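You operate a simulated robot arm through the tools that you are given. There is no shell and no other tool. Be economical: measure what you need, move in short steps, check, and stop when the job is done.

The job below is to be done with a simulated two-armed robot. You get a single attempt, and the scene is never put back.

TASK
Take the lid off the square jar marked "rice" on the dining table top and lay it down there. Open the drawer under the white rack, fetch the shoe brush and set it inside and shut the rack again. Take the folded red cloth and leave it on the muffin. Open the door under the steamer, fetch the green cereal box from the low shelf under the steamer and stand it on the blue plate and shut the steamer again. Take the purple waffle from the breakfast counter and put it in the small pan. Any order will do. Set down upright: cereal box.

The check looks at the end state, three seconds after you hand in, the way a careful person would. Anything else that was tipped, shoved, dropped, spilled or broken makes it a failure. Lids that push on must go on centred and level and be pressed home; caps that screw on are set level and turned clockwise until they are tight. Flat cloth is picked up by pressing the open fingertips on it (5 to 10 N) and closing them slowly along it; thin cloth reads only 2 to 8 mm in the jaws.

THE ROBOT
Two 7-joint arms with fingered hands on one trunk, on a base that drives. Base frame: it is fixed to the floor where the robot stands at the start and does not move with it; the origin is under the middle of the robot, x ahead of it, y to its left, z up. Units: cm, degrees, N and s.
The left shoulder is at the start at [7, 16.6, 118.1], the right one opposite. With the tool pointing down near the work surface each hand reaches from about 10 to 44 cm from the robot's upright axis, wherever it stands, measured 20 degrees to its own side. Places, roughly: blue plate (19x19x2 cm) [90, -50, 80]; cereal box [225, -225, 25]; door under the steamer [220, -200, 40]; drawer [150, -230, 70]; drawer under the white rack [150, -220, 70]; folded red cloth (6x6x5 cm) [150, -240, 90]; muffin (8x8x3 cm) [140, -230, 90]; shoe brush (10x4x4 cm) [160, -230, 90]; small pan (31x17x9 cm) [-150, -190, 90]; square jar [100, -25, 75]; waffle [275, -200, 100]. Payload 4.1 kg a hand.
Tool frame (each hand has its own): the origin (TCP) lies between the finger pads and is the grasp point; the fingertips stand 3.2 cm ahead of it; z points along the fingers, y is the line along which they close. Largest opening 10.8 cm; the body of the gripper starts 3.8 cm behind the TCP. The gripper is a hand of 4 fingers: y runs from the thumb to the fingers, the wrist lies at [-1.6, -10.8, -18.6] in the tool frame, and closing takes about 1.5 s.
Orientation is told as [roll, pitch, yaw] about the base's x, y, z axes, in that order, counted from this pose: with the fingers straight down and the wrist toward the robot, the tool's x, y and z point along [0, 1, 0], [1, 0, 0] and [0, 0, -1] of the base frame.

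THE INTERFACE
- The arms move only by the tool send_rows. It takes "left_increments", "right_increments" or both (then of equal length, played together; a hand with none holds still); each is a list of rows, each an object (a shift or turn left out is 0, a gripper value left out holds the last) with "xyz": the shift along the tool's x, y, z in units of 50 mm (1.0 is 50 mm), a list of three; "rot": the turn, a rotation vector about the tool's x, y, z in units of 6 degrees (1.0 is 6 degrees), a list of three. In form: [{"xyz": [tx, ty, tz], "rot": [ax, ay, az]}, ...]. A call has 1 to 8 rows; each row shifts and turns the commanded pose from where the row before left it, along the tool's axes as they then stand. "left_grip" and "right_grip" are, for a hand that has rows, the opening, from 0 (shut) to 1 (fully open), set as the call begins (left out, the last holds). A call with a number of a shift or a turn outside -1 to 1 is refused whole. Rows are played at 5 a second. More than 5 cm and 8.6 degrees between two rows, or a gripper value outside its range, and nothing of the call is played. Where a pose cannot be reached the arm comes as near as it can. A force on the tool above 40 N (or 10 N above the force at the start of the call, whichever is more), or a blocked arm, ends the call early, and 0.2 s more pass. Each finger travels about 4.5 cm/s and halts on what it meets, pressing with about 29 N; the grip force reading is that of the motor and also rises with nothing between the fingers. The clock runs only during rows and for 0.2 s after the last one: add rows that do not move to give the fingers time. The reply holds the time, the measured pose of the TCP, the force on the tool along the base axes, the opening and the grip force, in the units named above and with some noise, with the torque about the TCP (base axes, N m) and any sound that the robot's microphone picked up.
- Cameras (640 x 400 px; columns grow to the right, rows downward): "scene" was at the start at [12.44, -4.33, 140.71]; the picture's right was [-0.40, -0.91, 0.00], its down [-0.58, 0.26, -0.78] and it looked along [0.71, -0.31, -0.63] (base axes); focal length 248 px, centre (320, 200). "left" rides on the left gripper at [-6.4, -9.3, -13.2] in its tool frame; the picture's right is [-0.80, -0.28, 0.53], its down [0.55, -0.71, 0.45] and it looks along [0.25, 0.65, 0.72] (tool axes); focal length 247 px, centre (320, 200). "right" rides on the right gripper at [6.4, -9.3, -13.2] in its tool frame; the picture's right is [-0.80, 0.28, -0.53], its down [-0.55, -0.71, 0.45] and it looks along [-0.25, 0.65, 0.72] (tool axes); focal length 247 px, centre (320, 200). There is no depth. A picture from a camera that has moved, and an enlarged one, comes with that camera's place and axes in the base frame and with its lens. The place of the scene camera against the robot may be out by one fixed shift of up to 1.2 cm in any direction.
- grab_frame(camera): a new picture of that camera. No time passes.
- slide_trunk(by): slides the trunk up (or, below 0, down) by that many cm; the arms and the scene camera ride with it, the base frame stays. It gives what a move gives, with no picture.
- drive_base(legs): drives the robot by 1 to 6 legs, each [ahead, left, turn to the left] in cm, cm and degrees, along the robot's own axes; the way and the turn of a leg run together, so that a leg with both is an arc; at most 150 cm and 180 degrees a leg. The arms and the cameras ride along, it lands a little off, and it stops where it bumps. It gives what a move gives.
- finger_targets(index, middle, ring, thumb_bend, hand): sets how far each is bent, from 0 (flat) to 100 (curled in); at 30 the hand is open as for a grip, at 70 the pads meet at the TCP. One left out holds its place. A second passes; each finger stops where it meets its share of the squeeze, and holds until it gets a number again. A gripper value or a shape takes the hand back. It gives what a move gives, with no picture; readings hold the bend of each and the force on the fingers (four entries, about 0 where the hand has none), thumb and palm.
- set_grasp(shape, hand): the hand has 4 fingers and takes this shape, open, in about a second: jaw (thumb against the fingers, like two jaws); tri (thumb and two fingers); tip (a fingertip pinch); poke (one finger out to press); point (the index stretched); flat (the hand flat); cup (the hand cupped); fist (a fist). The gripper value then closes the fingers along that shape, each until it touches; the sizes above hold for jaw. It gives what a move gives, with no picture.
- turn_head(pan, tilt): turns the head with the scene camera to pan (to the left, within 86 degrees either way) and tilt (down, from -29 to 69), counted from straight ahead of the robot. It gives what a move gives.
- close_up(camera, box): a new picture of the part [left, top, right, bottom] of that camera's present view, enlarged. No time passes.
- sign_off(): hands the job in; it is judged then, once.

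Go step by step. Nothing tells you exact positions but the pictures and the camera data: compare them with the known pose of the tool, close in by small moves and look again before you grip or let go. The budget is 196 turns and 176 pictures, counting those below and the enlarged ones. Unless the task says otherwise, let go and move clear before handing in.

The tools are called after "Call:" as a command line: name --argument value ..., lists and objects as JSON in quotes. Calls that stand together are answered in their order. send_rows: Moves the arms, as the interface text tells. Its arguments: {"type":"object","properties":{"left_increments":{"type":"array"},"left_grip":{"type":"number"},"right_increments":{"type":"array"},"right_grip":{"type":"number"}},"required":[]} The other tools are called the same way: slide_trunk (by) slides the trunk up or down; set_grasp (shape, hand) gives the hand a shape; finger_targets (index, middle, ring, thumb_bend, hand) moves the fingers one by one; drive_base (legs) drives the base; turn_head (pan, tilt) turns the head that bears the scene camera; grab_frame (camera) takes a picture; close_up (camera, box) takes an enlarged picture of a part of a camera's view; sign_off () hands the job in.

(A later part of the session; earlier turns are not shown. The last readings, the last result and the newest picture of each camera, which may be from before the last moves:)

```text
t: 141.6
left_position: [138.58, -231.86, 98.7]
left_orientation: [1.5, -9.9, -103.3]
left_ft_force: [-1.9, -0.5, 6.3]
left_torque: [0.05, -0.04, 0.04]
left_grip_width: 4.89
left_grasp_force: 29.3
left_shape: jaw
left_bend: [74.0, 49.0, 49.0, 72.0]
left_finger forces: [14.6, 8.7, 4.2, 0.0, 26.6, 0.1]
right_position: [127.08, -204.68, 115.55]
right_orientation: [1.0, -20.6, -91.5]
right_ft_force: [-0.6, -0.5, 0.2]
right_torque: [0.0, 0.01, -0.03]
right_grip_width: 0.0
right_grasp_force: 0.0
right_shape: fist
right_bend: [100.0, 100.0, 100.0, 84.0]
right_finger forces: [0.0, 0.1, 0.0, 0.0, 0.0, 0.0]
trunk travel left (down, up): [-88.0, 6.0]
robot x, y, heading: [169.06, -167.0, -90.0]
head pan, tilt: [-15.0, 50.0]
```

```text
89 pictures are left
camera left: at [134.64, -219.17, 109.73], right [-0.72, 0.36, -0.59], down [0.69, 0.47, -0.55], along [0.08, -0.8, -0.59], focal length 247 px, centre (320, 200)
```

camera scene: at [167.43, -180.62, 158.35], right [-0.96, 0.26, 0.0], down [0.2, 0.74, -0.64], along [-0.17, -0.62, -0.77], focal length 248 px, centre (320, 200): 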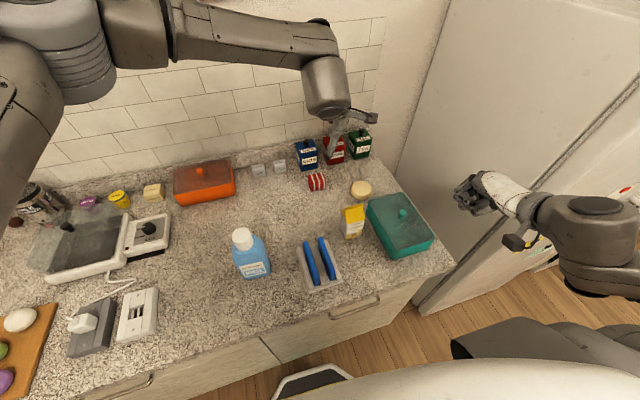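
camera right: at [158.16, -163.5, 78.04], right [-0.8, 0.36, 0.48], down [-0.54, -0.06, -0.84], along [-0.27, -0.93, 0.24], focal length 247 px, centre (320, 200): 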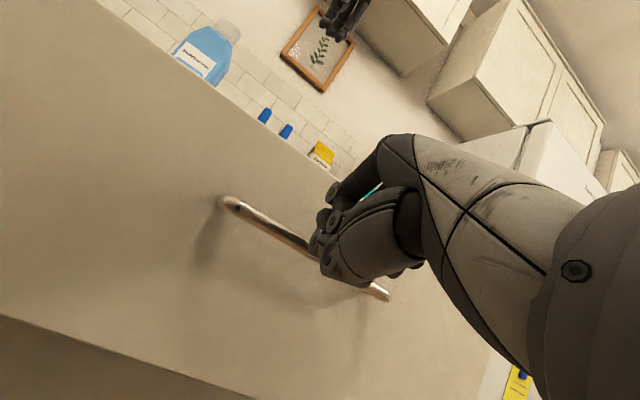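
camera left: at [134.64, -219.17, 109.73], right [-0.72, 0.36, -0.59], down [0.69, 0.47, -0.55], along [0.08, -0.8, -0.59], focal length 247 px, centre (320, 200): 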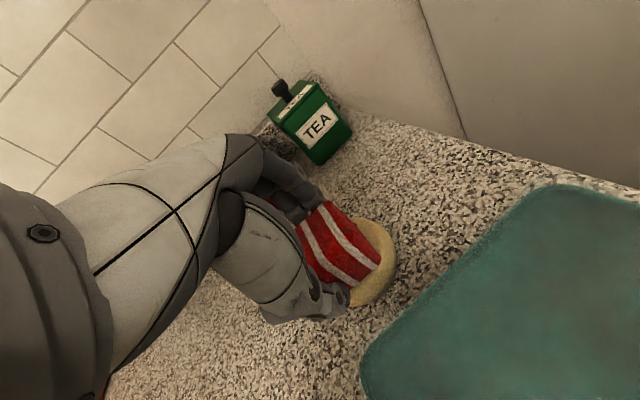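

Contact at 6 N, but the cloth sits about 1 cm too far back. I'll lift slightly, shift 1 cm toward me, and set it down again, then release.

Call:
send_rows --left_increments '[{"xyz": [0, 0.02, -0.2]}, {"xyz": [0.04, -0.2, 0]}, {"xyz": [0, -0.02, 0.15]}, {"xyz": [0, 0, 0.07]}]'

Call:
send_rows --left_increments '[{}, {}, {}, {}, {}]' --left_grip 0.75

Call:
send_rows --left_increments '[{"xyz": [0, 0.04, -0.3]}, {"xyz": [0, 0.1, -0.7]}, {"xyz": [0, 0.1, -0.8]}, {"xyz": [0, 0.1, -0.8]}, {"xyz": [0, 0.1, -0.8]}]'

Call:
grab_frame --camera "left"

```text
t: 142.6
left_position: [139.09, -230.64, 98.57]
left_orientation: [1.4, -10.0, -103.3]
left_ft_force: [-1.9, -0.4, 19.8]
left_torque: [0.06, -0.06, 0.02]
left_grip_width: 4.96
left_grasp_force: 28.5
left_shape: jaw
left_bend: [74.0, 49.0, 49.0, 72.0]
left_finger forces: [16.0, 9.7, 4.1, 0.1, 29.1, 0.2]
right_position: [127.09, -204.53, 115.72]
right_orientation: [0.9, -20.7, -91.7]
right_ft_force: [-0.8, 0.4, -0.3]
right_torque: [0.01, 0.0, 0.02]
right_grip_width: 0.0
right_grasp_force: 0.1
right_shape: fist
right_bend: [100.0, 100.0, 100.0, 84.0]
right_finger forces: [0.1, 0.0, 0.0, 0.1, 0.0, 0.0]
trunk travel left (down, up): [-88.0, 6.0]
robot x, y, heading: [168.75, -167.15, -90.0]
head pan, tilt: [-15.0, 50.0]
```

```text
t: 143.8
left_position: [138.99, -230.81, 98.1]
left_orientation: [1.4, -9.7, -103.4]
left_ft_force: [-0.1, 0.4, -0.2]
left_torque: [-0.02, 0.01, 0.0]
left_grip_width: 8.07
left_grasp_force: 0.1
left_shape: jaw
left_bend: [26.0, 36.0, 34.0, 58.0]
left_finger forces: [0.0, 0.0, 0.1, 0.1, 0.1, 0.0]
right_position: [126.87, -204.94, 115.43]
right_orientation: [0.9, -20.5, -91.4]
right_ft_force: [0.4, -0.3, -0.3]
right_torque: [-0.02, 0.01, -0.03]
right_grip_width: 0.0
right_grasp_force: 0.0
right_shape: fist
right_bend: [100.0, 100.0, 100.0, 84.0]
right_finger forces: [0.0, 0.0, 0.1, 0.1, 0.1, 0.0]
trunk travel left (down, up): [-88.0, 6.0]
robot x, y, heading: [169.39, -167.49, -89.9]
head pan, tilt: [-15.0, 50.0]
```

```text
t: 145.0
left_position: [138.84, -229.96, 115.37]
left_orientation: [1.4, -9.6, -103.3]
left_ft_force: [0.1, 0.9, 0.1]
left_torque: [-0.03, -0.02, 0.01]
left_grip_width: 8.11
left_grasp_force: 0.0
left_shape: jaw
left_bend: [26.0, 36.0, 34.0, 58.0]
left_finger forces: [0.1, 0.0, 0.0, 0.1, 0.0, 0.0]
right_position: [126.96, -204.72, 115.6]
right_orientation: [1.1, -20.4, -91.5]
right_ft_force: [0.1, 0.0, 0.2]
right_torque: [-0.01, -0.01, -0.02]
right_grip_width: 0.0
right_grasp_force: 0.0
right_shape: fist
right_bend: [100.0, 100.0, 100.0, 84.0]
right_finger forces: [0.0, 0.0, 0.0, 0.0, 0.0, 0.0]
trunk travel left (down, up): [-88.0, 6.0]
robot x, y, heading: [168.99, -167.28, -90.2]
head pan, tilt: [-15.0, 50.0]
```

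```text
88 pictures are left
camera left: at [134.84, -217.4, 126.55], right [-0.72, 0.36, -0.59], down [0.69, 0.48, -0.55], along [0.08, -0.8, -0.59], focal length 247 px, centre (320, 200)
```

left: 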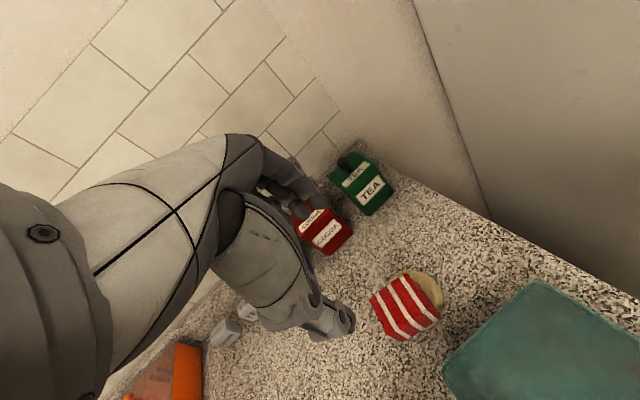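

Let me zoom in on how the cloth rests on the muffin.

Call:
close_up --camera "left" --box '[340, 240, 480, 360]'

Call:
close_up --camera "scene" --box '[320, 120, 440, 220]'

```text
3.33 times, centred on (410, 300) of left
camera zoom: at [134.84, -217.4, 126.55], right [-0.72, 0.36, -0.59], down [0.69, 0.48, -0.55], along [0.08, -0.8, -0.59], focal length 823 px, centre (20, -133)
```

zoom: 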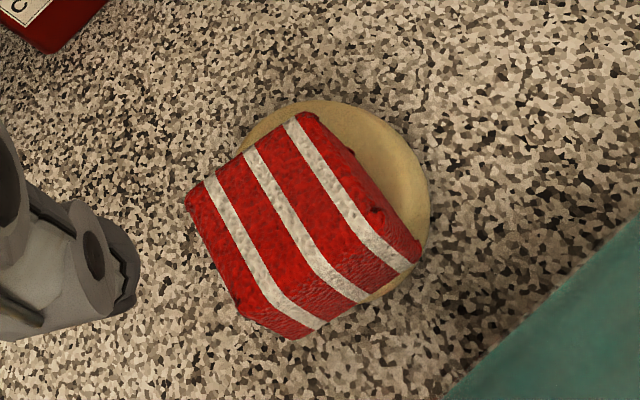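

```text
4.00 times, centred on (380, 170) of scene
camera zoom: at [166.61, -180.38, 158.37], right [-0.96, 0.26, 0.0], down [0.2, 0.74, -0.64], along [-0.17, -0.62, -0.77], focal length 992 px, centre (80, 320)
```

zoom: 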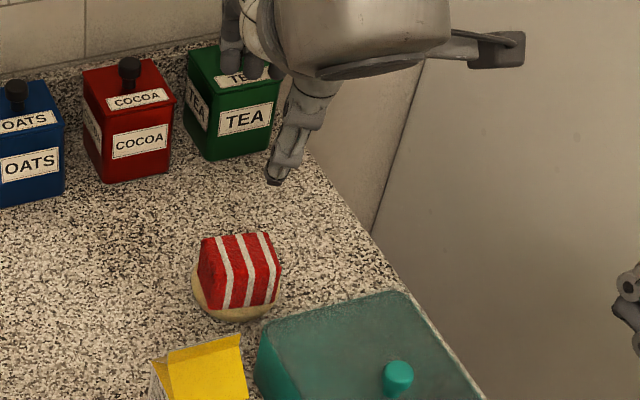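

The cloth rests on the muffin. Next the steamer cabinet: I'll retract the left hand, back off and move left to look at the doors.

Call:
send_rows --left_increments '[{"xyz": [0.2, -0.6, -0.6]}, {"xyz": [0.2, -0.8, 0]}, {"xyz": [0.2, -0.8, 0], "rot": [0, 0, -0.7]}, {"xyz": [0.2, -0.8, 0], "rot": [0, 0, -0.7]}]' --left_grip 1.0

Call:
drive_base --legs '[[-33, 0, 0], [0, 45, 0]]'

Call:
turn_head --pan 0 --tilt 45

Call:
grab_frame --camera "scene"

```text
t: 146.0
left_position: [146.04, -215.77, 115.99]
left_orientation: [0.0, -9.9, -94.7]
left_ft_force: [-0.4, 0.2, -0.6]
left_torque: [-0.03, 0.0, 0.01]
left_grip_width: 10.79
left_grasp_force: 0.1
left_shape: jaw
left_bend: [30.0, 30.0, 30.0, 30.0]
left_finger forces: [0.0, 0.0, 0.1, 0.1, 0.0, 0.0]
right_position: [127.04, -204.6, 115.47]
right_orientation: [0.9, -20.7, -91.6]
right_ft_force: [0.0, 0.2, 0.0]
right_torque: [-0.06, 0.02, 0.01]
right_grip_width: 0.01
right_grasp_force: 0.1
right_shape: fist
right_bend: [100.0, 100.0, 100.0, 84.0]
right_finger forces: [0.0, 0.1, 0.0, 0.0, 0.1, 0.0]
trunk travel left (down, up): [-88.0, 6.0]
robot x, y, heading: [169.06, -166.9, -90.2]
head pan, tilt: [-15.0, 50.0]
```

```text
t: 150.5
left_position: [190.81, -182.97, 115.88]
left_orientation: [0.2, -9.8, -94.8]
left_ft_force: [-0.5, 0.3, 0.7]
left_torque: [-0.03, -0.02, 0.0]
left_grip_width: 10.76
left_grasp_force: 0.0
left_shape: jaw
left_bend: [30.0, 30.0, 30.0, 30.0]
left_finger forces: [0.0, 0.1, 0.0, 0.0, 0.0, 0.0]
right_position: [171.95, -172.03, 115.46]
right_orientation: [1.1, -20.5, -91.4]
right_ft_force: [-0.3, 0.4, -0.2]
right_torque: [0.01, 0.03, -0.02]
right_grip_width: 0.01
right_grasp_force: 0.0
right_shape: fist
right_bend: [100.0, 100.0, 100.0, 84.0]
right_finger forces: [0.0, 0.0, 0.0, 0.0, 0.0, 0.1]
trunk travel left (down, up): [-88.0, 6.0]
robot x, y, heading: [214.14, -134.35, -90.3]
head pan, tilt: [-15.0, 50.0]
```

```text
t: 151.3
left_position: [191.16, -182.95, 116.01]
left_orientation: [0.2, -9.8, -94.7]
left_ft_force: [-0.5, -0.1, -0.3]
left_torque: [0.0, -0.01, 0.0]
left_grip_width: 10.78
left_grasp_force: 0.1
left_shape: jaw
left_bend: [30.0, 30.0, 30.0, 30.0]
left_finger forces: [0.1, 0.0, 0.0, 0.0, 0.0, 0.0]
right_position: [172.29, -171.96, 115.53]
right_orientation: [1.1, -20.5, -91.3]
right_ft_force: [-0.2, -0.3, -0.4]
right_torque: [0.02, 0.02, 0.0]
right_grip_width: 0.0
right_grasp_force: 0.0
right_shape: fist
right_bend: [100.0, 100.0, 100.0, 84.0]
right_finger forces: [0.0, 0.0, 0.1, 0.0, 0.0, 0.1]
trunk travel left (down, up): [-88.0, 6.0]
robot x, y, heading: [213.9, -134.12, -90.2]
head pan, tilt: [0.0, 45.0]
```

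```text
85 pictures are left
camera scene: at [213.71, -148.16, 159.06], right [-1.0, 0.0, 0.0], down [0.0, 0.71, -0.71], along [0.0, -0.71, -0.71], focal length 248 px, centre (320, 200)
```

scene: 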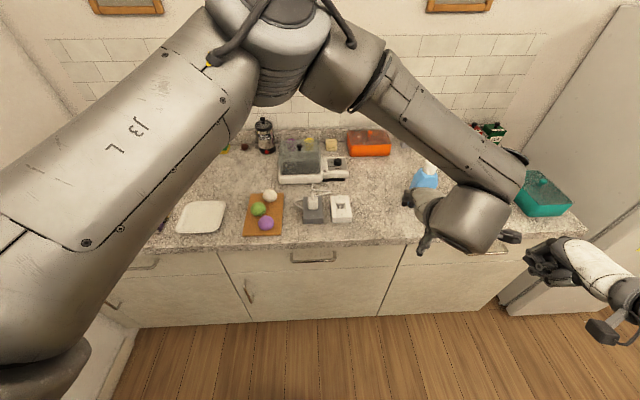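

The door under the steamer spans about x 185–250 with a vertical handle near [246,-198,50], hinged on the right. I'll raise the right hand out of the swing area, move to the handle side, and rotate the left hand to point forward with a horizontal grip.

Call:
send_rows --right_increments '[{"xyz": [0, 0.3, -0.8]}, {"xyz": [0, 0.3, -0.8]}, {"xyz": [0, 0.3, -0.8]}, {"xyz": [0, 0.3, -0.8]}, {"xyz": [0, 0.3, -0.8]}, {"xyz": [0, 0.3, -0.8]}]'

Call:
drive_base --legs '[[0, 41, 0]]'

Call:
send_rows --left_increments '[{"xyz": [0, -0.2, 0.6], "rot": [-0.8, 0.8, 0.8]}, {"xyz": [0, -0.2, 0.6], "rot": [-0.8, 0.8, 0.8]}, {"xyz": [0, -0.2, 0.4], "rot": [-0.8, 0.8, 0.8]}, {"rot": [-0.8, 0.8, 0.8]}, {"rot": [-0.8, 0.8, 0.8]}, {"rot": [-0.8, 0.8, 0.8]}, {"rot": [-0.8, 0.8, 0.8]}]'

Call:
turn_head --pan 0 --tilt 50

Call:
grab_frame --camera "scene"

```text
t: 152.7
left_position: [191.06, -182.95, 115.99]
left_orientation: [0.2, -9.8, -94.7]
left_ft_force: [-0.1, 0.1, -0.1]
left_torque: [-0.03, 0.04, 0.02]
left_grip_width: 10.76
left_grasp_force: 0.1
left_shape: jaw
left_bend: [30.0, 30.0, 30.0, 30.0]
left_finger forces: [0.0, 0.0, 0.0, 0.1, 0.1, 0.0]
right_position: [167.84, -177.86, 132.64]
right_orientation: [1.3, -20.3, -91.0]
right_ft_force: [-0.4, -0.1, 0.2]
right_torque: [0.0, -0.02, 0.02]
right_grip_width: 0.01
right_grasp_force: 0.1
right_shape: fist
right_bend: [100.0, 100.0, 100.0, 84.0]
right_finger forces: [0.0, 0.0, 0.0, 0.0, 0.1, 0.1]
right hand out of reach, approached as far as the arm can: row 1, 2, 3, 4, 5
trunk travel left (down, up): [-88.0, 6.0]
robot x, y, heading: [214.39, -134.27, -90.2]
head pan, tilt: [0.0, 45.0]
```

```text
t: 155.2
left_position: [231.69, -183.07, 115.86]
left_orientation: [0.1, -9.8, -94.8]
left_ft_force: [-0.9, 0.2, 0.7]
left_torque: [0.01, -0.03, -0.02]
left_grip_width: 10.76
left_grasp_force: 0.0
left_shape: jaw
left_bend: [30.0, 30.0, 30.0, 30.0]
left_finger forces: [0.0, 0.1, 0.1, 0.0, 0.0, 0.0]
right_position: [208.34, -177.95, 132.5]
right_orientation: [1.2, -20.3, -91.2]
right_ft_force: [-0.2, 0.4, -0.5]
right_torque: [0.02, -0.02, 0.03]
right_grip_width: 0.0
right_grasp_force: 0.0
right_shape: fist
right_bend: [100.0, 100.0, 100.0, 84.0]
right_finger forces: [0.0, 0.0, 0.0, 0.1, 0.0, 0.0]
trunk travel left (down, up): [-88.0, 6.0]
robot x, y, heading: [255.01, -134.24, -90.0]
head pan, tilt: [0.0, 45.0]
```

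```text
t: 156.3
left_position: [236.6, -189.46, 111.81]
left_orientation: [20.7, -26.5, -106.7]
left_ft_force: [-0.9, 0.1, 0.2]
left_torque: [0.01, 0.01, -0.01]
left_grip_width: 10.78
left_grasp_force: 0.0
left_shape: jaw
left_bend: [30.0, 30.0, 30.0, 30.0]
left_finger forces: [0.1, 0.0, 0.1, 0.0, 0.1, 0.0]
right_position: [208.51, -178.03, 132.54]
right_orientation: [1.2, -20.3, -91.2]
right_ft_force: [0.8, -0.2, -0.4]
right_torque: [0.0, 0.04, -0.01]
right_grip_width: 0.02
right_grasp_force: 0.0
right_shape: fist
right_bend: [100.0, 100.0, 100.0, 84.0]
right_finger forces: [0.0, 0.0, 0.0, 0.1, 0.0, 0.0]
trunk travel left (down, up): [-88.0, 6.0]
robot x, y, heading: [254.75, -134.12, -90.1]
head pan, tilt: [0.0, 45.0]
stopped in row 5 (left hand): the arm was blocked; the commanded pose is now the measured one
```

```text
t: 156.9
left_position: [236.73, -189.39, 111.79]
left_orientation: [20.6, -26.5, -106.8]
left_ft_force: [0.1, 0.1, 0.0]
left_torque: [-0.02, -0.02, 0.02]
left_grip_width: 10.77
left_grasp_force: 0.0
left_shape: jaw
left_bend: [30.0, 30.0, 30.0, 30.0]
left_finger forces: [0.0, 0.1, 0.0, 0.1, 0.0, 0.1]
right_position: [208.46, -177.97, 132.56]
right_orientation: [1.1, -20.2, -91.1]
right_ft_force: [0.1, 0.3, 0.6]
right_torque: [0.01, 0.03, 0.0]
right_grip_width: 0.01
right_grasp_force: 0.1
right_shape: fist
right_bend: [100.0, 100.0, 100.0, 84.0]
right_finger forces: [0.0, 0.0, 0.0, 0.0, 0.1, 0.1]
trunk travel left (down, up): [-88.0, 6.0]
robot x, y, heading: [255.18, -134.21, -90.3]
head pan, tilt: [0.0, 50.0]
```

```text
84 pictures are left
camera scene: at [254.46, -147.82, 158.37], right [-1.0, 0.0, 0.0], down [0.0, 0.77, -0.64], along [0.0, -0.64, -0.77], focal length 248 px, centre (320, 200)
```

scene: 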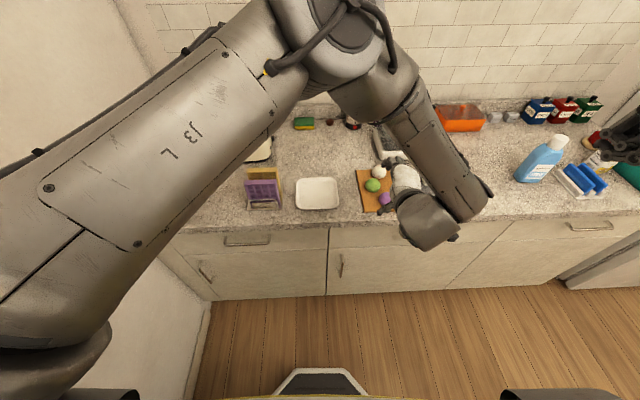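

The left arm was blocked, probably by the nearby surroundings. The purple waffle stands in a rack near [274,-203,97]. I'll back away from the counter to reorient the arm freely at a lower trunk height.

Call:
drive_base --legs '[[-40, 0, 0]]'

Call:
slide_trunk --by -40

Call:
send_rows --left_increments '[{"rot": [-0.8, 0.8, 0.8]}, {"rot": [-0.8, 0.8, 0.8]}, {"rot": [-0.8, 0.8, 0.8]}, {"rot": [-0.8, 0.8, 0.8]}, {"rot": [-0.8, 0.8, 0.8]}]'

Call:
grab_frame --camera "scene"

```text
t: 159.4
left_position: [229.14, -153.27, 111.76]
left_orientation: [20.9, -26.4, -113.9]
left_ft_force: [0.1, 0.6, -0.7]
left_torque: [0.02, -0.06, 0.01]
left_grip_width: 10.78
left_grasp_force: 0.1
left_shape: jaw
left_bend: [30.0, 30.0, 30.0, 30.0]
left_finger forces: [0.1, 0.0, 0.0, 0.1, 0.0, 0.1]
right_position: [202.66, -138.32, 132.49]
right_orientation: [1.3, -20.2, -98.3]
right_ft_force: [-0.1, 1.4, -0.6]
right_torque: [-0.04, -0.02, 0.02]
right_grip_width: 0.02
right_grasp_force: 0.1
right_shape: fist
right_bend: [100.0, 100.0, 100.0, 84.0]
right_finger forces: [0.0, 0.1, 0.0, 0.0, 0.0, 0.0]
trunk travel left (down, up): [-88.0, 6.0]
robot x, y, heading: [254.52, -100.96, -97.5]
head pan, tilt: [0.0, 50.0]
stopped in leg 1: the robot was blocked; the commanded pose is now the measured one
```

```text
t: 163.2
left_position: [229.6, -153.41, 71.81]
left_orientation: [20.6, -26.4, -113.8]
left_ft_force: [0.2, 1.1, 0.8]
left_torque: [0.01, -0.03, -0.01]
left_grip_width: 10.8
left_grasp_force: 0.1
left_shape: jaw
left_bend: [30.0, 30.0, 30.0, 30.0]
left_finger forces: [0.0, 0.0, 0.1, 0.1, 0.0, 0.0]
right_position: [202.98, -138.57, 92.63]
right_orientation: [1.2, -20.3, -98.3]
right_ft_force: [0.1, 0.4, 0.0]
right_torque: [0.01, 0.03, 0.0]
right_grip_width: 0.0
right_grasp_force: 0.1
right_shape: fist
right_bend: [100.0, 100.0, 100.0, 84.0]
right_finger forces: [0.1, 0.1, 0.0, 0.0, 0.1, 0.0]
trunk travel left (down, up): [-48.0, 46.0]
robot x, y, heading: [254.1, -100.95, -97.3]
head pan, tilt: [0.0, 50.0]
```

```text
t: 164.0
left_position: [234.0, -160.27, 75.49]
left_orientation: [34.7, -33.0, -119.3]
left_ft_force: [0.5, -0.5, -1.4]
left_torque: [0.03, 0.0, 0.03]
left_grip_width: 10.78
left_grasp_force: 0.0
left_shape: jaw
left_bend: [30.0, 30.0, 30.0, 30.0]
left_finger forces: [0.0, 0.0, 0.0, 0.1, 0.0, 0.0]
right_position: [203.05, -138.65, 92.68]
right_orientation: [1.2, -20.3, -98.2]
right_ft_force: [0.0, -0.5, -0.2]
right_torque: [0.01, 0.0, 0.0]
right_grip_width: 0.0
right_grasp_force: 0.0
right_shape: fist
right_bend: [100.0, 100.0, 100.0, 84.0]
right_finger forces: [0.0, 0.0, 0.1, 0.0, 0.0, 0.0]
trunk travel left (down, up): [-48.0, 46.0]
robot x, y, heading: [254.18, -100.77, -97.4]
head pan, tilt: [0.0, 50.0]
stopped in row 3 (left hand): the arm was blocked; the commanded pose is now the measured one
```

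```text
83 pictures are left
camera scene: at [252.49, -114.47, 118.37], right [-0.99, 0.13, 0.0], down [0.1, 0.76, -0.64], along [-0.08, -0.64, -0.77], focal length 248 px, centre (320, 200)
```

scene: 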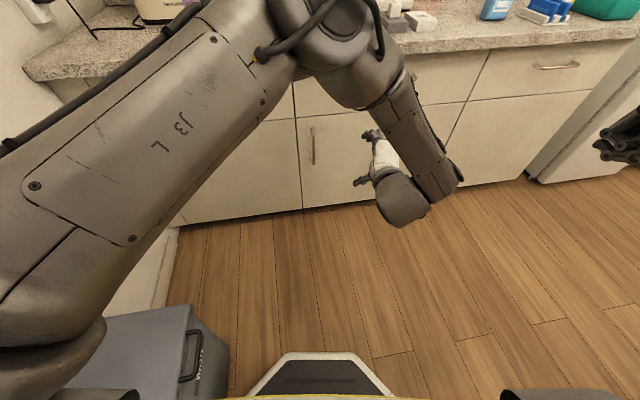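

The base bumped something behind on the left, likely the bins, and turned a bit. I'll look that way to check.

Call:
turn_head --pan 80 --tilt 45

Call:
grab_frame --camera "scene"

```text
t: 165.5
left_position: [233.95, -160.16, 75.49]
left_orientation: [34.7, -33.0, -119.4]
left_ft_force: [0.0, -0.9, -0.4]
left_torque: [-0.01, 0.0, 0.0]
left_grip_width: 10.78
left_grasp_force: 0.1
left_shape: jaw
left_bend: [30.0, 30.0, 30.0, 30.0]
left_finger forces: [0.0, 0.1, 0.1, 0.1, 0.0, 0.1]
right_position: [202.84, -138.56, 92.63]
right_orientation: [1.3, -20.4, -98.4]
right_ft_force: [-0.5, 0.0, -0.6]
right_torque: [0.05, -0.01, 0.0]
right_grip_width: 0.01
right_grasp_force: 0.0
right_shape: fist
right_bend: [100.0, 100.0, 100.0, 84.0]
right_finger forces: [0.0, 0.0, 0.0, 0.0, 0.0, 0.1]
trunk travel left (down, up): [-48.0, 46.0]
robot x, y, heading: [254.47, -101.4, -97.6]
head pan, tilt: [80.0, 45.0]
```

```text
82 pictures are left
camera scene: at [261.23, -109.22, 119.06], right [-0.3, -0.95, 0.0], down [-0.67, 0.21, -0.71], along [0.67, -0.21, -0.71], focal length 248 px, centre (320, 200)
```

scene: 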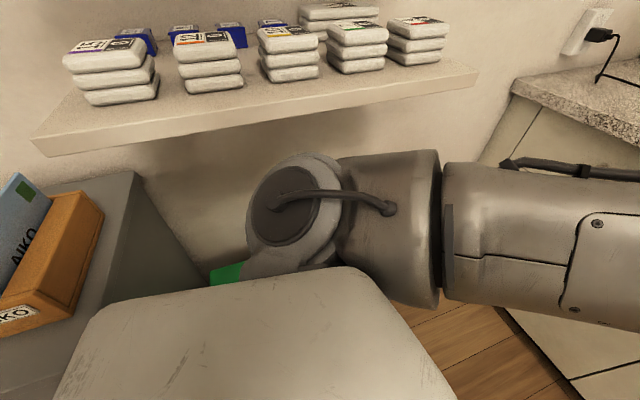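

I'm close to the dresser and a wall shelf on the left, so I'll drive forward out of there and straighten up before continuing.

Call:
drive_base --legs '[[16, -10, 0], [0, 0, 7.5]]'

Call:
turn_head --pan 80 --tilt 35

Call:
grab_frame --camera "scene"

```text
t: 167.7
left_position: [229.82, -176.91, 75.4]
left_orientation: [34.7, -33.0, -111.9]
left_ft_force: [1.2, -0.5, 0.3]
left_torque: [0.0, 0.04, 0.0]
left_grip_width: 10.79
left_grasp_force: 0.0
left_shape: jaw
left_bend: [30.0, 30.0, 30.0, 30.0]
left_finger forces: [0.1, 0.1, 0.0, 0.0, 0.1, 0.0]
right_position: [196.36, -159.56, 92.58]
right_orientation: [1.2, -20.2, -90.8]
right_ft_force: [0.1, -0.7, -0.8]
right_torque: [0.05, 0.03, 0.01]
right_grip_width: 0.0
right_grasp_force: 0.0
right_shape: fist
right_bend: [100.0, 100.0, 100.0, 84.0]
right_finger forces: [0.0, 0.0, 0.1, 0.0, 0.0, 0.1]
trunk travel left (down, up): [-48.0, 46.0]
robot x, y, heading: [242.28, -115.72, -90.0]
head pan, tilt: [80.0, 45.0]
```

```text
t: 168.4
left_position: [229.85, -176.84, 75.39]
left_orientation: [34.7, -32.9, -111.6]
left_ft_force: [-0.4, 0.1, 0.4]
left_torque: [-0.03, 0.02, 0.02]
left_grip_width: 10.79
left_grasp_force: 0.0
left_shape: jaw
left_bend: [30.0, 30.0, 30.0, 30.0]
left_finger forces: [0.0, 0.0, 0.0, 0.1, 0.0, 0.1]
right_position: [196.34, -159.62, 92.67]
right_orientation: [1.2, -20.4, -90.8]
right_ft_force: [0.4, 0.2, -0.7]
right_torque: [-0.02, 0.0, 0.01]
right_grip_width: 0.0
right_grasp_force: 0.1
right_shape: fist
right_bend: [100.0, 100.0, 100.0, 84.0]
right_finger forces: [0.1, 0.1, 0.1, 0.1, 0.0, 0.0]
trunk travel left (down, up): [-48.0, 46.0]
robot x, y, heading: [242.6, -115.35, -89.9]
head pan, tilt: [80.0, 35.0]
```

```text
81 pictures are left
camera scene: at [250.85, -122.91, 120.54], right [-0.17, -0.99, 0.0], down [-0.57, 0.1, -0.82], along [0.81, -0.14, -0.57], focal length 248 px, centre (320, 200)
```

scene: 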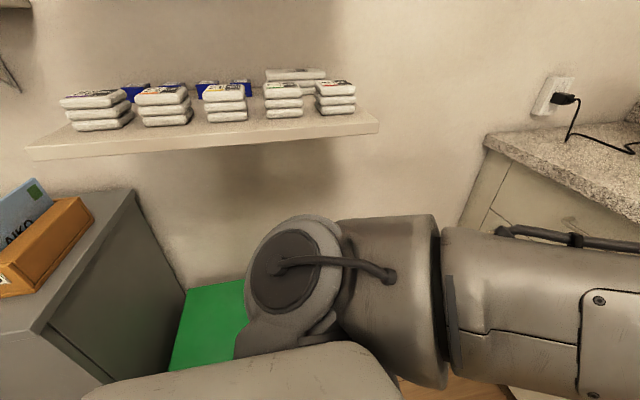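

All looks in place there. I'll now use the right arm for the door: open its hand, lower and pitch it forward as for the drawer.

Call:
set_grasp --shape "jaw" --hand "right"

Call:
send_rows --right_increments '[{"xyz": [0.2, -0.2, 0.8]}, {"xyz": [0.2, -0.2, 0.8]}, {"xyz": [0.25, -0.35, 0.6], "rot": [-1, 0, 0]}, {"xyz": [0.25, -0.4, 0.57], "rot": [-1, 0, 0]}, {"xyz": [0.25, -0.46, 0.52], "rot": [-1, 0, 0]}, {"xyz": [0.25, -0.5, 0.47], "rot": [-1, 0, 0]}, {"xyz": [0.25, -0.55, 0.4], "rot": [-1, 0, 0]}, {"xyz": [0.25, -0.6, 0.35], "rot": [-1, 0, 0]}]'

Call:
send_rows --right_increments '[{"rot": [-1, 0, -1]}, {"rot": [-1, 0, -1]}, {"rot": [0, 0, -1]}, {"rot": [0, 0, -1]}, {"rot": [0, 0, -1]}, {"rot": [0, 0, -1]}, {"rot": [0, 0, -1]}, {"rot": [0, 0, -1]}]'

```text
t: 169.3
left_position: [229.8, -176.98, 75.4]
left_orientation: [34.7, -32.9, -111.8]
left_ft_force: [0.3, 0.2, 0.5]
left_torque: [0.03, -0.02, -0.03]
left_grip_width: 10.78
left_grasp_force: 0.1
left_shape: jaw
left_bend: [30.0, 30.0, 30.0, 30.0]
left_finger forces: [0.1, 0.1, 0.1, 0.0, 0.0, 0.0]
right_position: [196.32, -159.45, 92.6]
right_orientation: [1.3, -20.4, -90.8]
right_ft_force: [-0.3, -0.6, -0.3]
right_torque: [-0.04, 0.01, 0.0]
right_grip_width: 10.78
right_grasp_force: 0.2
right_shape: jaw
right_bend: [30.0, 30.0, 30.0, 30.0]
right_finger forces: [0.0, 0.0, 0.0, 0.0, 0.0, 0.0]
trunk travel left (down, up): [-48.0, 46.0]
robot x, y, heading: [242.6, -115.39, -90.0]
head pan, tilt: [80.0, 35.0]
```

```text
t: 171.1
left_position: [229.97, -176.96, 75.34]
left_orientation: [34.6, -32.9, -111.8]
left_ft_force: [-0.3, -0.2, -0.4]
left_torque: [-0.03, 0.0, 0.0]
left_grip_width: 10.8
left_grasp_force: 0.0
left_shape: jaw
left_bend: [30.0, 30.0, 30.0, 30.0]
left_finger forces: [0.0, 0.0, 0.1, 0.0, 0.1, 0.1]
right_position: [206.41, -157.21, 64.16]
right_orientation: [1.7, -56.4, -91.8]
right_ft_force: [0.7, 0.9, 0.4]
right_torque: [-0.02, -0.01, 0.02]
right_grip_width: 10.77
right_grasp_force: 0.1
right_shape: jaw
right_bend: [30.0, 30.0, 30.0, 30.0]
right_finger forces: [0.0, 0.1, 0.1, 0.0, 0.1, 0.1]
trunk travel left (down, up): [-48.0, 46.0]
robot x, y, heading: [242.58, -115.44, -89.7]
head pan, tilt: [80.0, 35.0]
```

```text
t: 172.9
left_position: [229.92, -176.9, 75.34]
left_orientation: [34.7, -32.9, -111.8]
left_ft_force: [-0.5, 0.6, 0.6]
left_torque: [0.0, 0.04, 0.01]
left_grip_width: 10.79
left_grasp_force: 0.0
left_shape: jaw
left_bend: [30.0, 30.0, 30.0, 30.0]
left_finger forces: [0.1, 0.0, 0.0, 0.1, 0.1, 0.0]
right_position: [206.44, -157.27, 64.05]
right_orientation: [-61.1, -39.9, -18.1]
right_ft_force: [0.2, -0.1, 0.7]
right_torque: [0.01, -0.02, 0.04]
right_grip_width: 10.78
right_grasp_force: 0.0
right_shape: jaw
right_bend: [30.0, 30.0, 30.0, 30.0]
right_finger forces: [0.0, 0.0, 0.1, 0.0, 0.0, 0.1]
trunk travel left (down, up): [-48.0, 46.0]
robot x, y, heading: [242.58, -115.82, -90.1]
head pan, tilt: [80.0, 35.0]
```

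The wrist roll works. I'll finish the roll and take a look with the right camera.

Call:
send_rows --right_increments '[{"rot": [0, 0, -1]}, {"rot": [0, 0, -1]}, {"rot": [0, 0, -1]}, {"rot": [0, 0, -1]}, {"rot": [0, 0, -1]}, {"rot": [0, 0, -1]}]'

Call:
grab_frame --camera "right"

Call:
turn_head --pan -10 --tilt 50

Call:
grab_frame --camera "scene"

```text
t: 174.3
left_position: [229.88, -177.04, 75.35]
left_orientation: [34.7, -32.9, -111.7]
left_ft_force: [0.3, -0.1, 0.5]
left_torque: [-0.01, 0.0, -0.01]
left_grip_width: 10.77
left_grasp_force: 0.1
left_shape: jaw
left_bend: [30.0, 30.0, 30.0, 30.0]
left_finger forces: [0.1, 0.0, 0.0, 0.1, 0.0, 0.0]
right_position: [206.45, -157.14, 64.21]
right_orientation: [-68.1, -7.1, -1.5]
right_ft_force: [-0.3, 0.4, 0.2]
right_torque: [0.04, 0.0, 0.01]
right_grip_width: 10.75
right_grasp_force: 0.1
right_shape: jaw
right_bend: [30.0, 30.0, 30.0, 30.0]
right_finger forces: [0.0, 0.0, 0.0, 0.0, 0.1, 0.0]
trunk travel left (down, up): [-48.0, 46.0]
robot x, y, heading: [242.9, -115.24, -90.0]
head pan, tilt: [80.0, 35.0]
```

```text
80 pictures are left
camera right: at [197.75, -142.25, 61.91], right [0.17, 0.19, 0.97], down [-0.76, -0.6, 0.25], along [0.63, -0.78, 0.04], focal length 247 px, centre (320, 200)
```

right: 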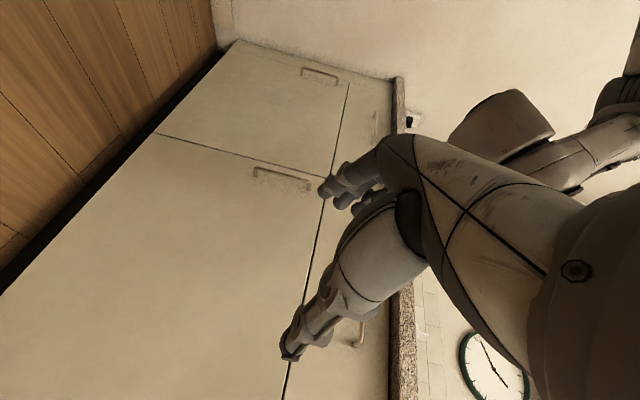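

```text
t: 175.9
left_position: [229.96, -177.02, 75.35]
left_orientation: [34.6, -32.9, -111.8]
left_ft_force: [-0.2, 0.3, -0.4]
left_torque: [0.02, -0.04, 0.01]
left_grip_width: 10.77
left_grasp_force: 0.0
left_shape: jaw
left_bend: [30.0, 30.0, 30.0, 30.0]
left_finger forces: [0.0, 0.0, 0.0, 0.0, 0.0, 0.0]
right_position: [206.42, -157.22, 64.17]
right_orientation: [-68.1, -7.2, -1.5]
right_ft_force: [0.2, 0.3, -0.3]
right_torque: [0.03, -0.03, -0.03]
right_grip_width: 10.76
right_grasp_force: 0.0
right_shape: jaw
right_bend: [30.0, 30.0, 30.0, 30.0]
right_finger forces: [0.0, 0.1, 0.1, 0.0, 0.0, 0.0]
trunk travel left (down, up): [-48.0, 46.0]
robot x, y, heading: [242.2, -115.67, -89.8]
head pan, tilt: [-10.0, 50.0]
```

```text
79 pictures are left
camera scene: at [240.88, -128.99, 118.37], right [-0.99, 0.17, 0.0], down [0.13, 0.75, -0.64], along [-0.11, -0.63, -0.77], focal length 248 px, centre (320, 200)
```

scene: 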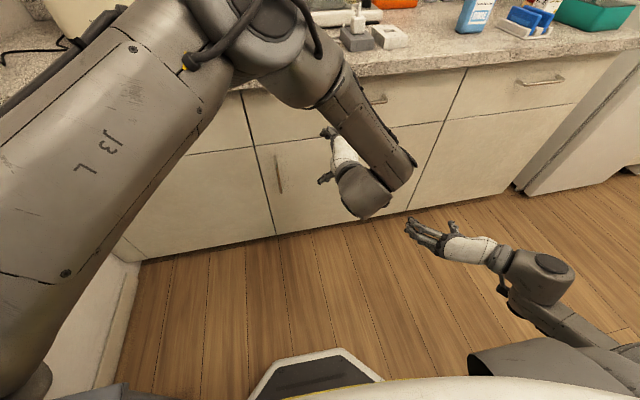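

The door handle is at about [245.5,-198,53]. The left arm hangs in the door's swing zone, so I first unrotate, raise and retract the left hand.

Call:
send_rows --left_increments '[{"rot": [0.8, -0.8, -0.8]}, {"rot": [0.8, -0.8, -0.8]}, {"rot": [0.8, -0.8, -0.8]}, {"rot": [0.8, -0.8, -0.8]}, {"rot": [0.8, -0.8, -0.8]}, {"rot": [0.8, -0.8, -0.8]}]' --right_increments '[{"xyz": [0, 0.6, 0]}, {"xyz": [0, 0.6, 0]}, {"xyz": [0, 0.6, 0]}, {"xyz": [0, 0.6, 0]}, {"xyz": [0, 0.6, 0]}, {"xyz": [0, 0.6, 0]}]'

Call:
send_rows --left_increments '[{"xyz": [0, -0.3, -0.9]}, {"xyz": [0, -0.3, -0.9]}, {"xyz": [0, -0.3, -0.9]}, {"xyz": [0, -0.3, -0.9]}, {"xyz": [0.2, -0.4, -0.8]}, {"xyz": [0.2, -0.6, -0.6]}, {"xyz": [0.2, -0.6, -0.6]}]'

Call:
grab_frame --camera "scene"

```text
t: 177.3
left_position: [229.99, -176.87, 75.44]
left_orientation: [-9.6, -10.4, -75.4]
left_ft_force: [1.4, 0.3, 0.3]
left_torque: [0.01, 0.01, 0.0]
left_grip_width: 10.76
left_grasp_force: 0.1
left_shape: jaw
left_bend: [30.0, 30.0, 30.0, 30.0]
left_finger forces: [0.0, 0.1, 0.0, 0.0, 0.0, 0.0]
right_position: [224.24, -157.78, 66.34]
right_orientation: [-68.1, -7.0, -1.5]
right_ft_force: [0.7, 0.0, -1.2]
right_torque: [0.0, -0.03, -0.03]
right_grip_width: 10.78
right_grasp_force: 0.1
right_shape: jaw
right_bend: [30.0, 30.0, 30.0, 30.0]
right_finger forces: [0.0, 0.0, 0.1, 0.0, 0.0, 0.1]
trunk travel left (down, up): [-48.0, 46.0]
robot x, y, heading: [242.38, -115.42, -89.8]
head pan, tilt: [-10.0, 50.0]
```

```text
t: 178.9
left_position: [232.47, -156.84, 99.58]
left_orientation: [-9.5, -10.6, -75.4]
left_ft_force: [0.5, 0.6, 0.9]
left_torque: [0.0, 0.02, 0.01]
left_grip_width: 10.79
left_grasp_force: 0.0
left_shape: jaw
left_bend: [30.0, 30.0, 30.0, 30.0]
left_finger forces: [0.1, 0.0, 0.0, 0.0, 0.1, 0.0]
right_position: [224.23, -157.78, 66.38]
right_orientation: [-68.1, -7.2, -1.5]
right_ft_force: [0.4, 0.2, 0.1]
right_torque: [-0.04, 0.02, 0.01]
right_grip_width: 10.75
right_grasp_force: 0.1
right_shape: jaw
right_bend: [30.0, 30.0, 30.0, 30.0]
right_finger forces: [0.0, 0.0, 0.0, 0.1, 0.0, 0.1]
trunk travel left (down, up): [-48.0, 46.0]
robot x, y, heading: [242.81, -115.44, -90.1]
head pan, tilt: [-10.0, 50.0]
```

```text
78 pictures are left
camera scene: at [240.9, -128.88, 118.38], right [-0.99, 0.17, 0.0], down [0.13, 0.75, -0.64], along [-0.11, -0.63, -0.77], focal length 248 px, centre (320, 200)
```

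scene: 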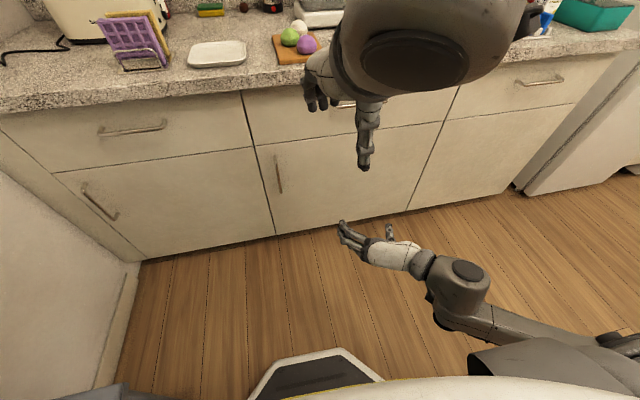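

The handle is well visible. The bins limit how far left the base may go (x ≤ 250), so I'll move the right hand further inward with the arm, and lower the trunk.

Call:
send_rows --right_increments '[{"xyz": [0, 0.7, 0]}, {"xyz": [0, 0.7, 0]}, {"xyz": [0, 0.7, 0]}, {"xyz": [0, 0.7, 0]}]'

Call:
slide_trunk --by -14

Call:
drive_base --legs '[[24, 6, 0]]'

Call:
grab_frame --camera "scene"

Call:
grab_frame --camera "right"

```text
t: 179.9
left_position: [232.5, -157.05, 99.6]
left_orientation: [-9.6, -10.5, -75.4]
left_ft_force: [-0.4, -0.3, -0.1]
left_torque: [0.0, 0.01, 0.02]
left_grip_width: 10.78
left_grasp_force: 0.0
left_shape: jaw
left_bend: [30.0, 30.0, 30.0, 30.0]
left_finger forces: [0.0, 0.0, 0.0, 0.0, 0.0, 0.1]
right_position: [238.14, -157.94, 68.2]
right_orientation: [-68.1, -7.1, -1.5]
right_ft_force: [0.5, 0.1, 0.1]
right_torque: [0.02, 0.04, 0.0]
right_grip_width: 10.78
right_grasp_force: 0.1
right_shape: jaw
right_bend: [30.0, 30.0, 30.0, 30.0]
right_finger forces: [0.0, 0.0, 0.0, 0.0, 0.0, 0.0]
trunk travel left (down, up): [-48.0, 46.0]
robot x, y, heading: [242.38, -115.62, -89.9]
head pan, tilt: [-10.0, 50.0]
```

```text
t: 181.6
left_position: [232.46, -156.82, 85.52]
left_orientation: [-9.7, -10.6, -75.4]
left_ft_force: [0.7, 0.1, 0.6]
left_torque: [0.02, -0.03, 0.0]
left_grip_width: 10.77
left_grasp_force: 0.2
left_shape: jaw
left_bend: [30.0, 30.0, 30.0, 30.0]
left_finger forces: [0.0, 0.0, 0.1, 0.1, 0.0, 0.1]
right_position: [237.96, -157.98, 54.14]
right_orientation: [-68.1, -7.2, -1.4]
right_ft_force: [0.0, 0.3, -0.5]
right_torque: [0.0, 0.04, -0.03]
right_grip_width: 10.77
right_grasp_force: 0.0
right_shape: jaw
right_bend: [30.0, 30.0, 30.0, 30.0]
right_finger forces: [0.0, 0.1, 0.0, 0.0, 0.0, 0.0]
trunk travel left (down, up): [-34.0, 60.0]
robot x, y, heading: [242.8, -115.28, -89.8]
head pan, tilt: [-10.0, 50.0]
```

```text
t: 183.4
left_position: [238.42, -180.84, 85.49]
left_orientation: [-9.5, -10.4, -75.4]
left_ft_force: [0.3, 0.2, -0.1]
left_torque: [0.0, 0.0, 0.04]
left_grip_width: 10.75
left_grasp_force: 0.1
left_shape: jaw
left_bend: [30.0, 30.0, 30.0, 30.0]
left_finger forces: [0.1, 0.1, 0.0, 0.0, 0.0, 0.1]
right_position: [244.19, -181.96, 54.24]
right_orientation: [-68.0, -7.2, -1.4]
right_ft_force: [-1.3, 1.0, -0.4]
right_torque: [-0.02, 0.01, 0.02]
right_grip_width: 10.77
right_grasp_force: 0.0
right_shape: jaw
right_bend: [30.0, 30.0, 30.0, 30.0]
right_finger forces: [0.0, 0.1, 0.0, 0.0, 0.1, 0.1]
trunk travel left (down, up): [-34.0, 60.0]
robot x, y, heading: [248.7, -139.38, -90.3]
head pan, tilt: [-10.0, 50.0]
```

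```text
77 pictures are left
camera scene: at [246.96, -152.97, 104.36], right [-0.99, 0.17, 0.0], down [0.13, 0.76, -0.64], along [-0.11, -0.63, -0.77], focal length 248 px, centre (320, 200)
```

scene: 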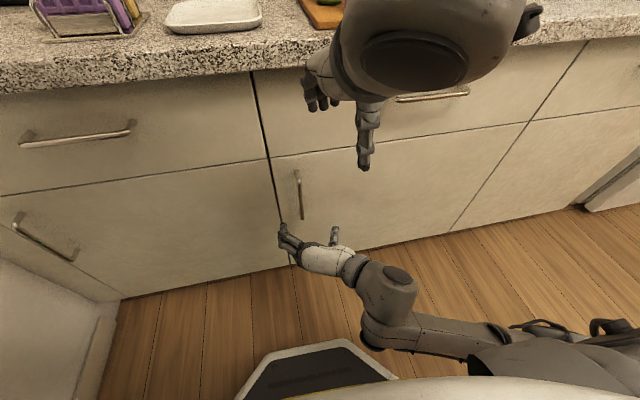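

```text
76 pictures are left
camera right: at [235.5, -167.05, 51.94], right [0.17, 0.19, 0.97], down [-0.76, -0.6, 0.25], along [0.63, -0.78, 0.04], focal length 247 px, centre (320, 200)
```

right: 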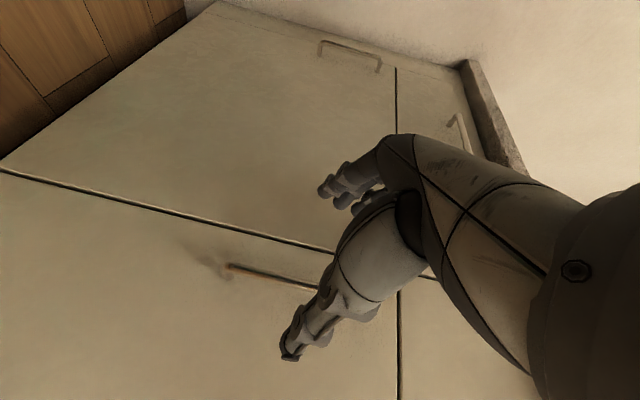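

The jaw is nearly lined up with the vertical handle at x≈246. I'll shift slightly left and advance 11 cm.

Call:
send_rows --right_increments '[{"xyz": [-0.27, 0.12, 0.68]}, {"xyz": [-0.27, 0.12, 0.68]}, {"xyz": [-0.27, 0.12, 0.68]}]' --right_grip 0.65

Call:
grab_frame --camera "right"

Call:
close_up --camera "scene" --box '[220, 120, 400, 280]'

```text
t: 184.2
left_position: [238.52, -180.86, 85.55]
left_orientation: [-9.6, -10.6, -75.5]
left_ft_force: [-0.7, -0.5, -0.1]
left_torque: [-0.02, 0.01, 0.02]
left_grip_width: 10.77
left_grasp_force: 0.1
left_shape: jaw
left_bend: [30.0, 30.0, 30.0, 30.0]
left_finger forces: [0.0, 0.1, 0.1, 0.1, 0.1, 0.1]
right_position: [245.69, -192.92, 54.26]
right_orientation: [-68.0, -7.2, -1.5]
right_ft_force: [0.1, -0.4, 0.5]
right_torque: [-0.03, 0.02, -0.03]
right_grip_width: 7.07
right_grasp_force: 0.2
right_shape: jaw
right_bend: [27.0, 39.0, 36.0, 64.0]
right_finger forces: [0.0, 0.0, 0.0, 0.0, 0.0, 0.1]
trunk travel left (down, up): [-34.0, 60.0]
robot x, y, heading: [248.85, -139.06, -90.0]
head pan, tilt: [-10.0, 50.0]
```

```text
75 pictures are left
camera right: at [236.97, -178.0, 52.13], right [0.17, 0.19, 0.97], down [-0.76, -0.6, 0.25], along [0.63, -0.78, 0.04], focal length 247 px, centre (320, 200)
```

right: 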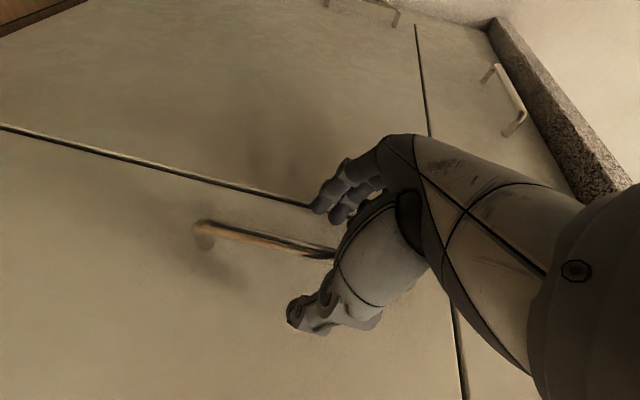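

```text
2.50 times, centred on (310, 200) of scene
camera zoom: at [246.95, -152.93, 104.37], right [-0.99, 0.17, 0.0], down [0.13, 0.76, -0.64], along [-0.11, -0.63, -0.77], focal length 620 px, centre (345, 200)
```

zoom: 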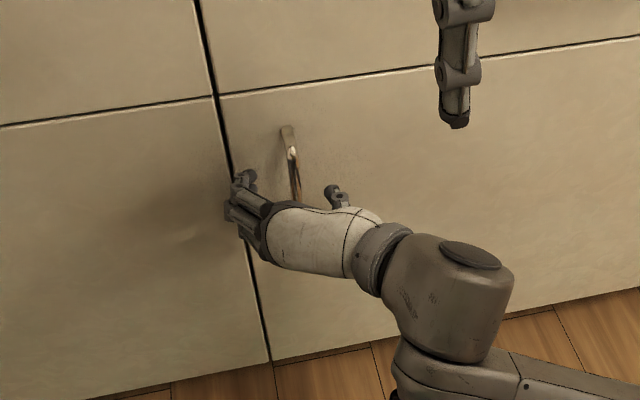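

The bar sits between thumb and fingers. I'll advance 3.5 cm and close.

Call:
send_rows --right_increments '[{"xyz": [-0.13, 0, 0.33]}, {"xyz": [-0.13, 0, 0.33]}]'

Call:
send_rows --right_increments '[{}, {}, {}, {}, {}, {}]' --right_grip 0.0

Call:
grab_frame --camera "right"

```text
t: 184.6
left_position: [238.49, -180.65, 85.52]
left_orientation: [-9.5, -10.6, -75.3]
left_ft_force: [0.2, 0.0, -0.1]
left_torque: [-0.02, -0.01, 0.01]
left_grip_width: 10.82
left_grasp_force: 0.0
left_shape: jaw
left_bend: [30.0, 30.0, 30.0, 30.0]
left_finger forces: [0.1, 0.0, 0.0, 0.0, 0.0, 0.0]
right_position: [246.1, -193.85, 54.67]
right_orientation: [-68.1, -7.8, -0.6]
right_ft_force: [-3.0, 27.8, 2.8]
right_torque: [-0.56, -0.15, 0.87]
right_grip_width: 6.95
right_grasp_force: 0.0
right_shape: jaw
right_bend: [27.0, 40.0, 36.0, 64.0]
right_finger forces: [0.0, 6.2, 21.0, 0.1, 0.0, 0.1]
trunk travel left (down, up): [-34.0, 60.0]
robot x, y, heading: [248.46, -139.1, -89.8]
head pan, tilt: [-10.0, 50.0]
stopped in row 2 (right hand): the force on the tool passed its limit at 55 N (the readings are from after the stop); the commanded pose is now the measured one
```

```text
t: 185.7
left_position: [238.58, -180.55, 85.53]
left_orientation: [-9.5, -10.6, -75.3]
left_ft_force: [-0.3, -0.3, 1.0]
left_torque: [0.03, 0.01, 0.01]
left_grip_width: 10.78
left_grasp_force: 0.0
left_shape: jaw
left_bend: [30.0, 30.0, 30.0, 30.0]
left_finger forces: [0.0, 0.1, 0.0, 0.0, 0.1, 0.1]
right_position: [246.17, -193.75, 54.53]
right_orientation: [-68.1, -7.8, -0.5]
right_ft_force: [-5.7, 21.5, 3.5]
right_torque: [-0.72, 0.04, 1.01]
right_grip_width: 1.78
right_grasp_force: 12.1
right_shape: jaw
right_bend: [70.0, 43.0, 37.0, 73.0]
right_finger forces: [0.0, 0.3, 25.8, 0.1, 13.0, 0.0]
trunk travel left (down, up): [-34.0, 60.0]
robot x, y, heading: [248.34, -139.52, -89.8]
head pan, tilt: [-10.0, 50.0]
stopped in row 5 (right hand): the force on the tool passed its limit at 40 N (the readings are from after the stop); the commanded pose is now the measured one
```

```text
73 pictures are left
camera right: at [237.26, -179.1, 52.23], right [0.16, 0.2, 0.97], down [-0.75, -0.61, 0.24], along [0.64, -0.77, 0.05], focal length 247 px, centre (320, 200)
```

right: 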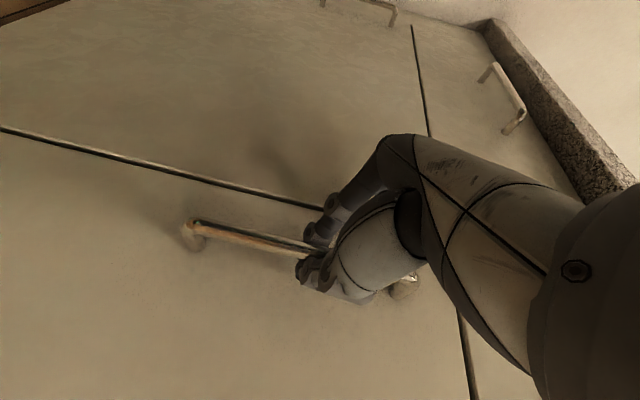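

Closing was cut short by a force; I'll ease back slightly and finish the close.

Call:
send_rows --right_increments '[{"xyz": [0.03, 0, -0.08]}, {}, {}, {}, {}]' --right_grip 0.0

Call:
send_rows --right_increments '[{"xyz": [0.06, 0, -0.15]}, {"xyz": [0.06, 0, -0.15]}, {"xyz": [0.06, 0, -0.15]}]'

Call:
grab_frame --camera "right"

```text
t: 186.9
left_position: [238.43, -180.76, 85.53]
left_orientation: [-9.5, -10.6, -75.4]
left_ft_force: [0.6, 0.5, -0.1]
left_torque: [-0.01, 0.0, 0.01]
left_grip_width: 10.77
left_grasp_force: 0.1
left_shape: jaw
left_bend: [30.0, 30.0, 30.0, 30.0]
left_finger forces: [0.0, 0.0, 0.0, 0.0, 0.0, 0.0]
right_position: [246.12, -193.56, 54.58]
right_orientation: [-68.1, -7.7, -0.7]
right_ft_force: [-15.4, -3.0, 9.8]
right_torque: [-0.74, 0.09, 0.95]
right_grip_width: 1.21
right_grasp_force: 29.2
right_shape: jaw
right_bend: [70.0, 51.0, 36.0, 72.0]
right_finger forces: [13.4, 0.0, 18.7, 0.0, 36.8, 0.1]
trunk travel left (down, up): [-34.0, 60.0]
robot x, y, heading: [248.77, -139.42, -89.8]
head pan, tilt: [-10.0, 50.0]
```

```text
t: 187.7
left_position: [238.38, -180.65, 85.43]
left_orientation: [-9.5, -10.6, -75.4]
left_ft_force: [-0.3, 0.2, -0.7]
left_torque: [-0.02, -0.01, -0.02]
left_grip_width: 10.77
left_grasp_force: 0.0
left_shape: jaw
left_bend: [30.0, 30.0, 30.0, 30.0]
left_finger forces: [0.1, 0.1, 0.0, 0.1, 0.0, 0.0]
right_position: [246.04, -191.25, 54.55]
right_orientation: [-68.2, -7.7, -0.8]
right_ft_force: [-24.7, -7.1, 11.9]
right_torque: [-1.12, 0.19, 1.3]
right_grip_width: 1.25
right_grasp_force: 28.6
right_shape: jaw
right_bend: [70.0, 51.0, 36.0, 69.0]
right_finger forces: [10.2, 0.0, 25.8, 0.0, 44.1, 0.0]
trunk travel left (down, up): [-34.0, 60.0]
robot x, y, heading: [248.69, -139.35, -89.8]
head pan, tilt: [-10.0, 50.0]
```

```text
72 pictures are left
camera right: at [237.14, -176.39, 52.2], right [0.16, 0.19, 0.97], down [-0.75, -0.61, 0.24], along [0.64, -0.77, 0.05], focal length 247 px, centre (320, 200)
```

right: 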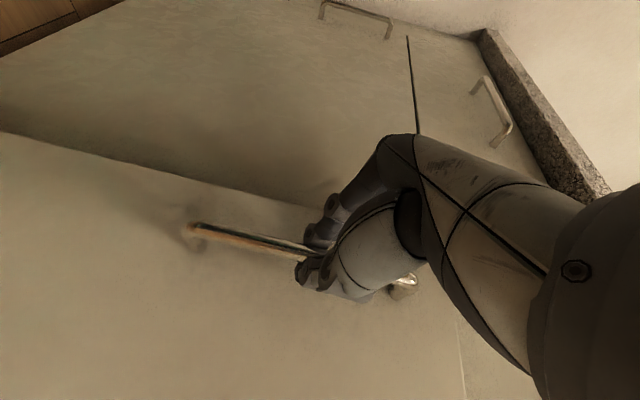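

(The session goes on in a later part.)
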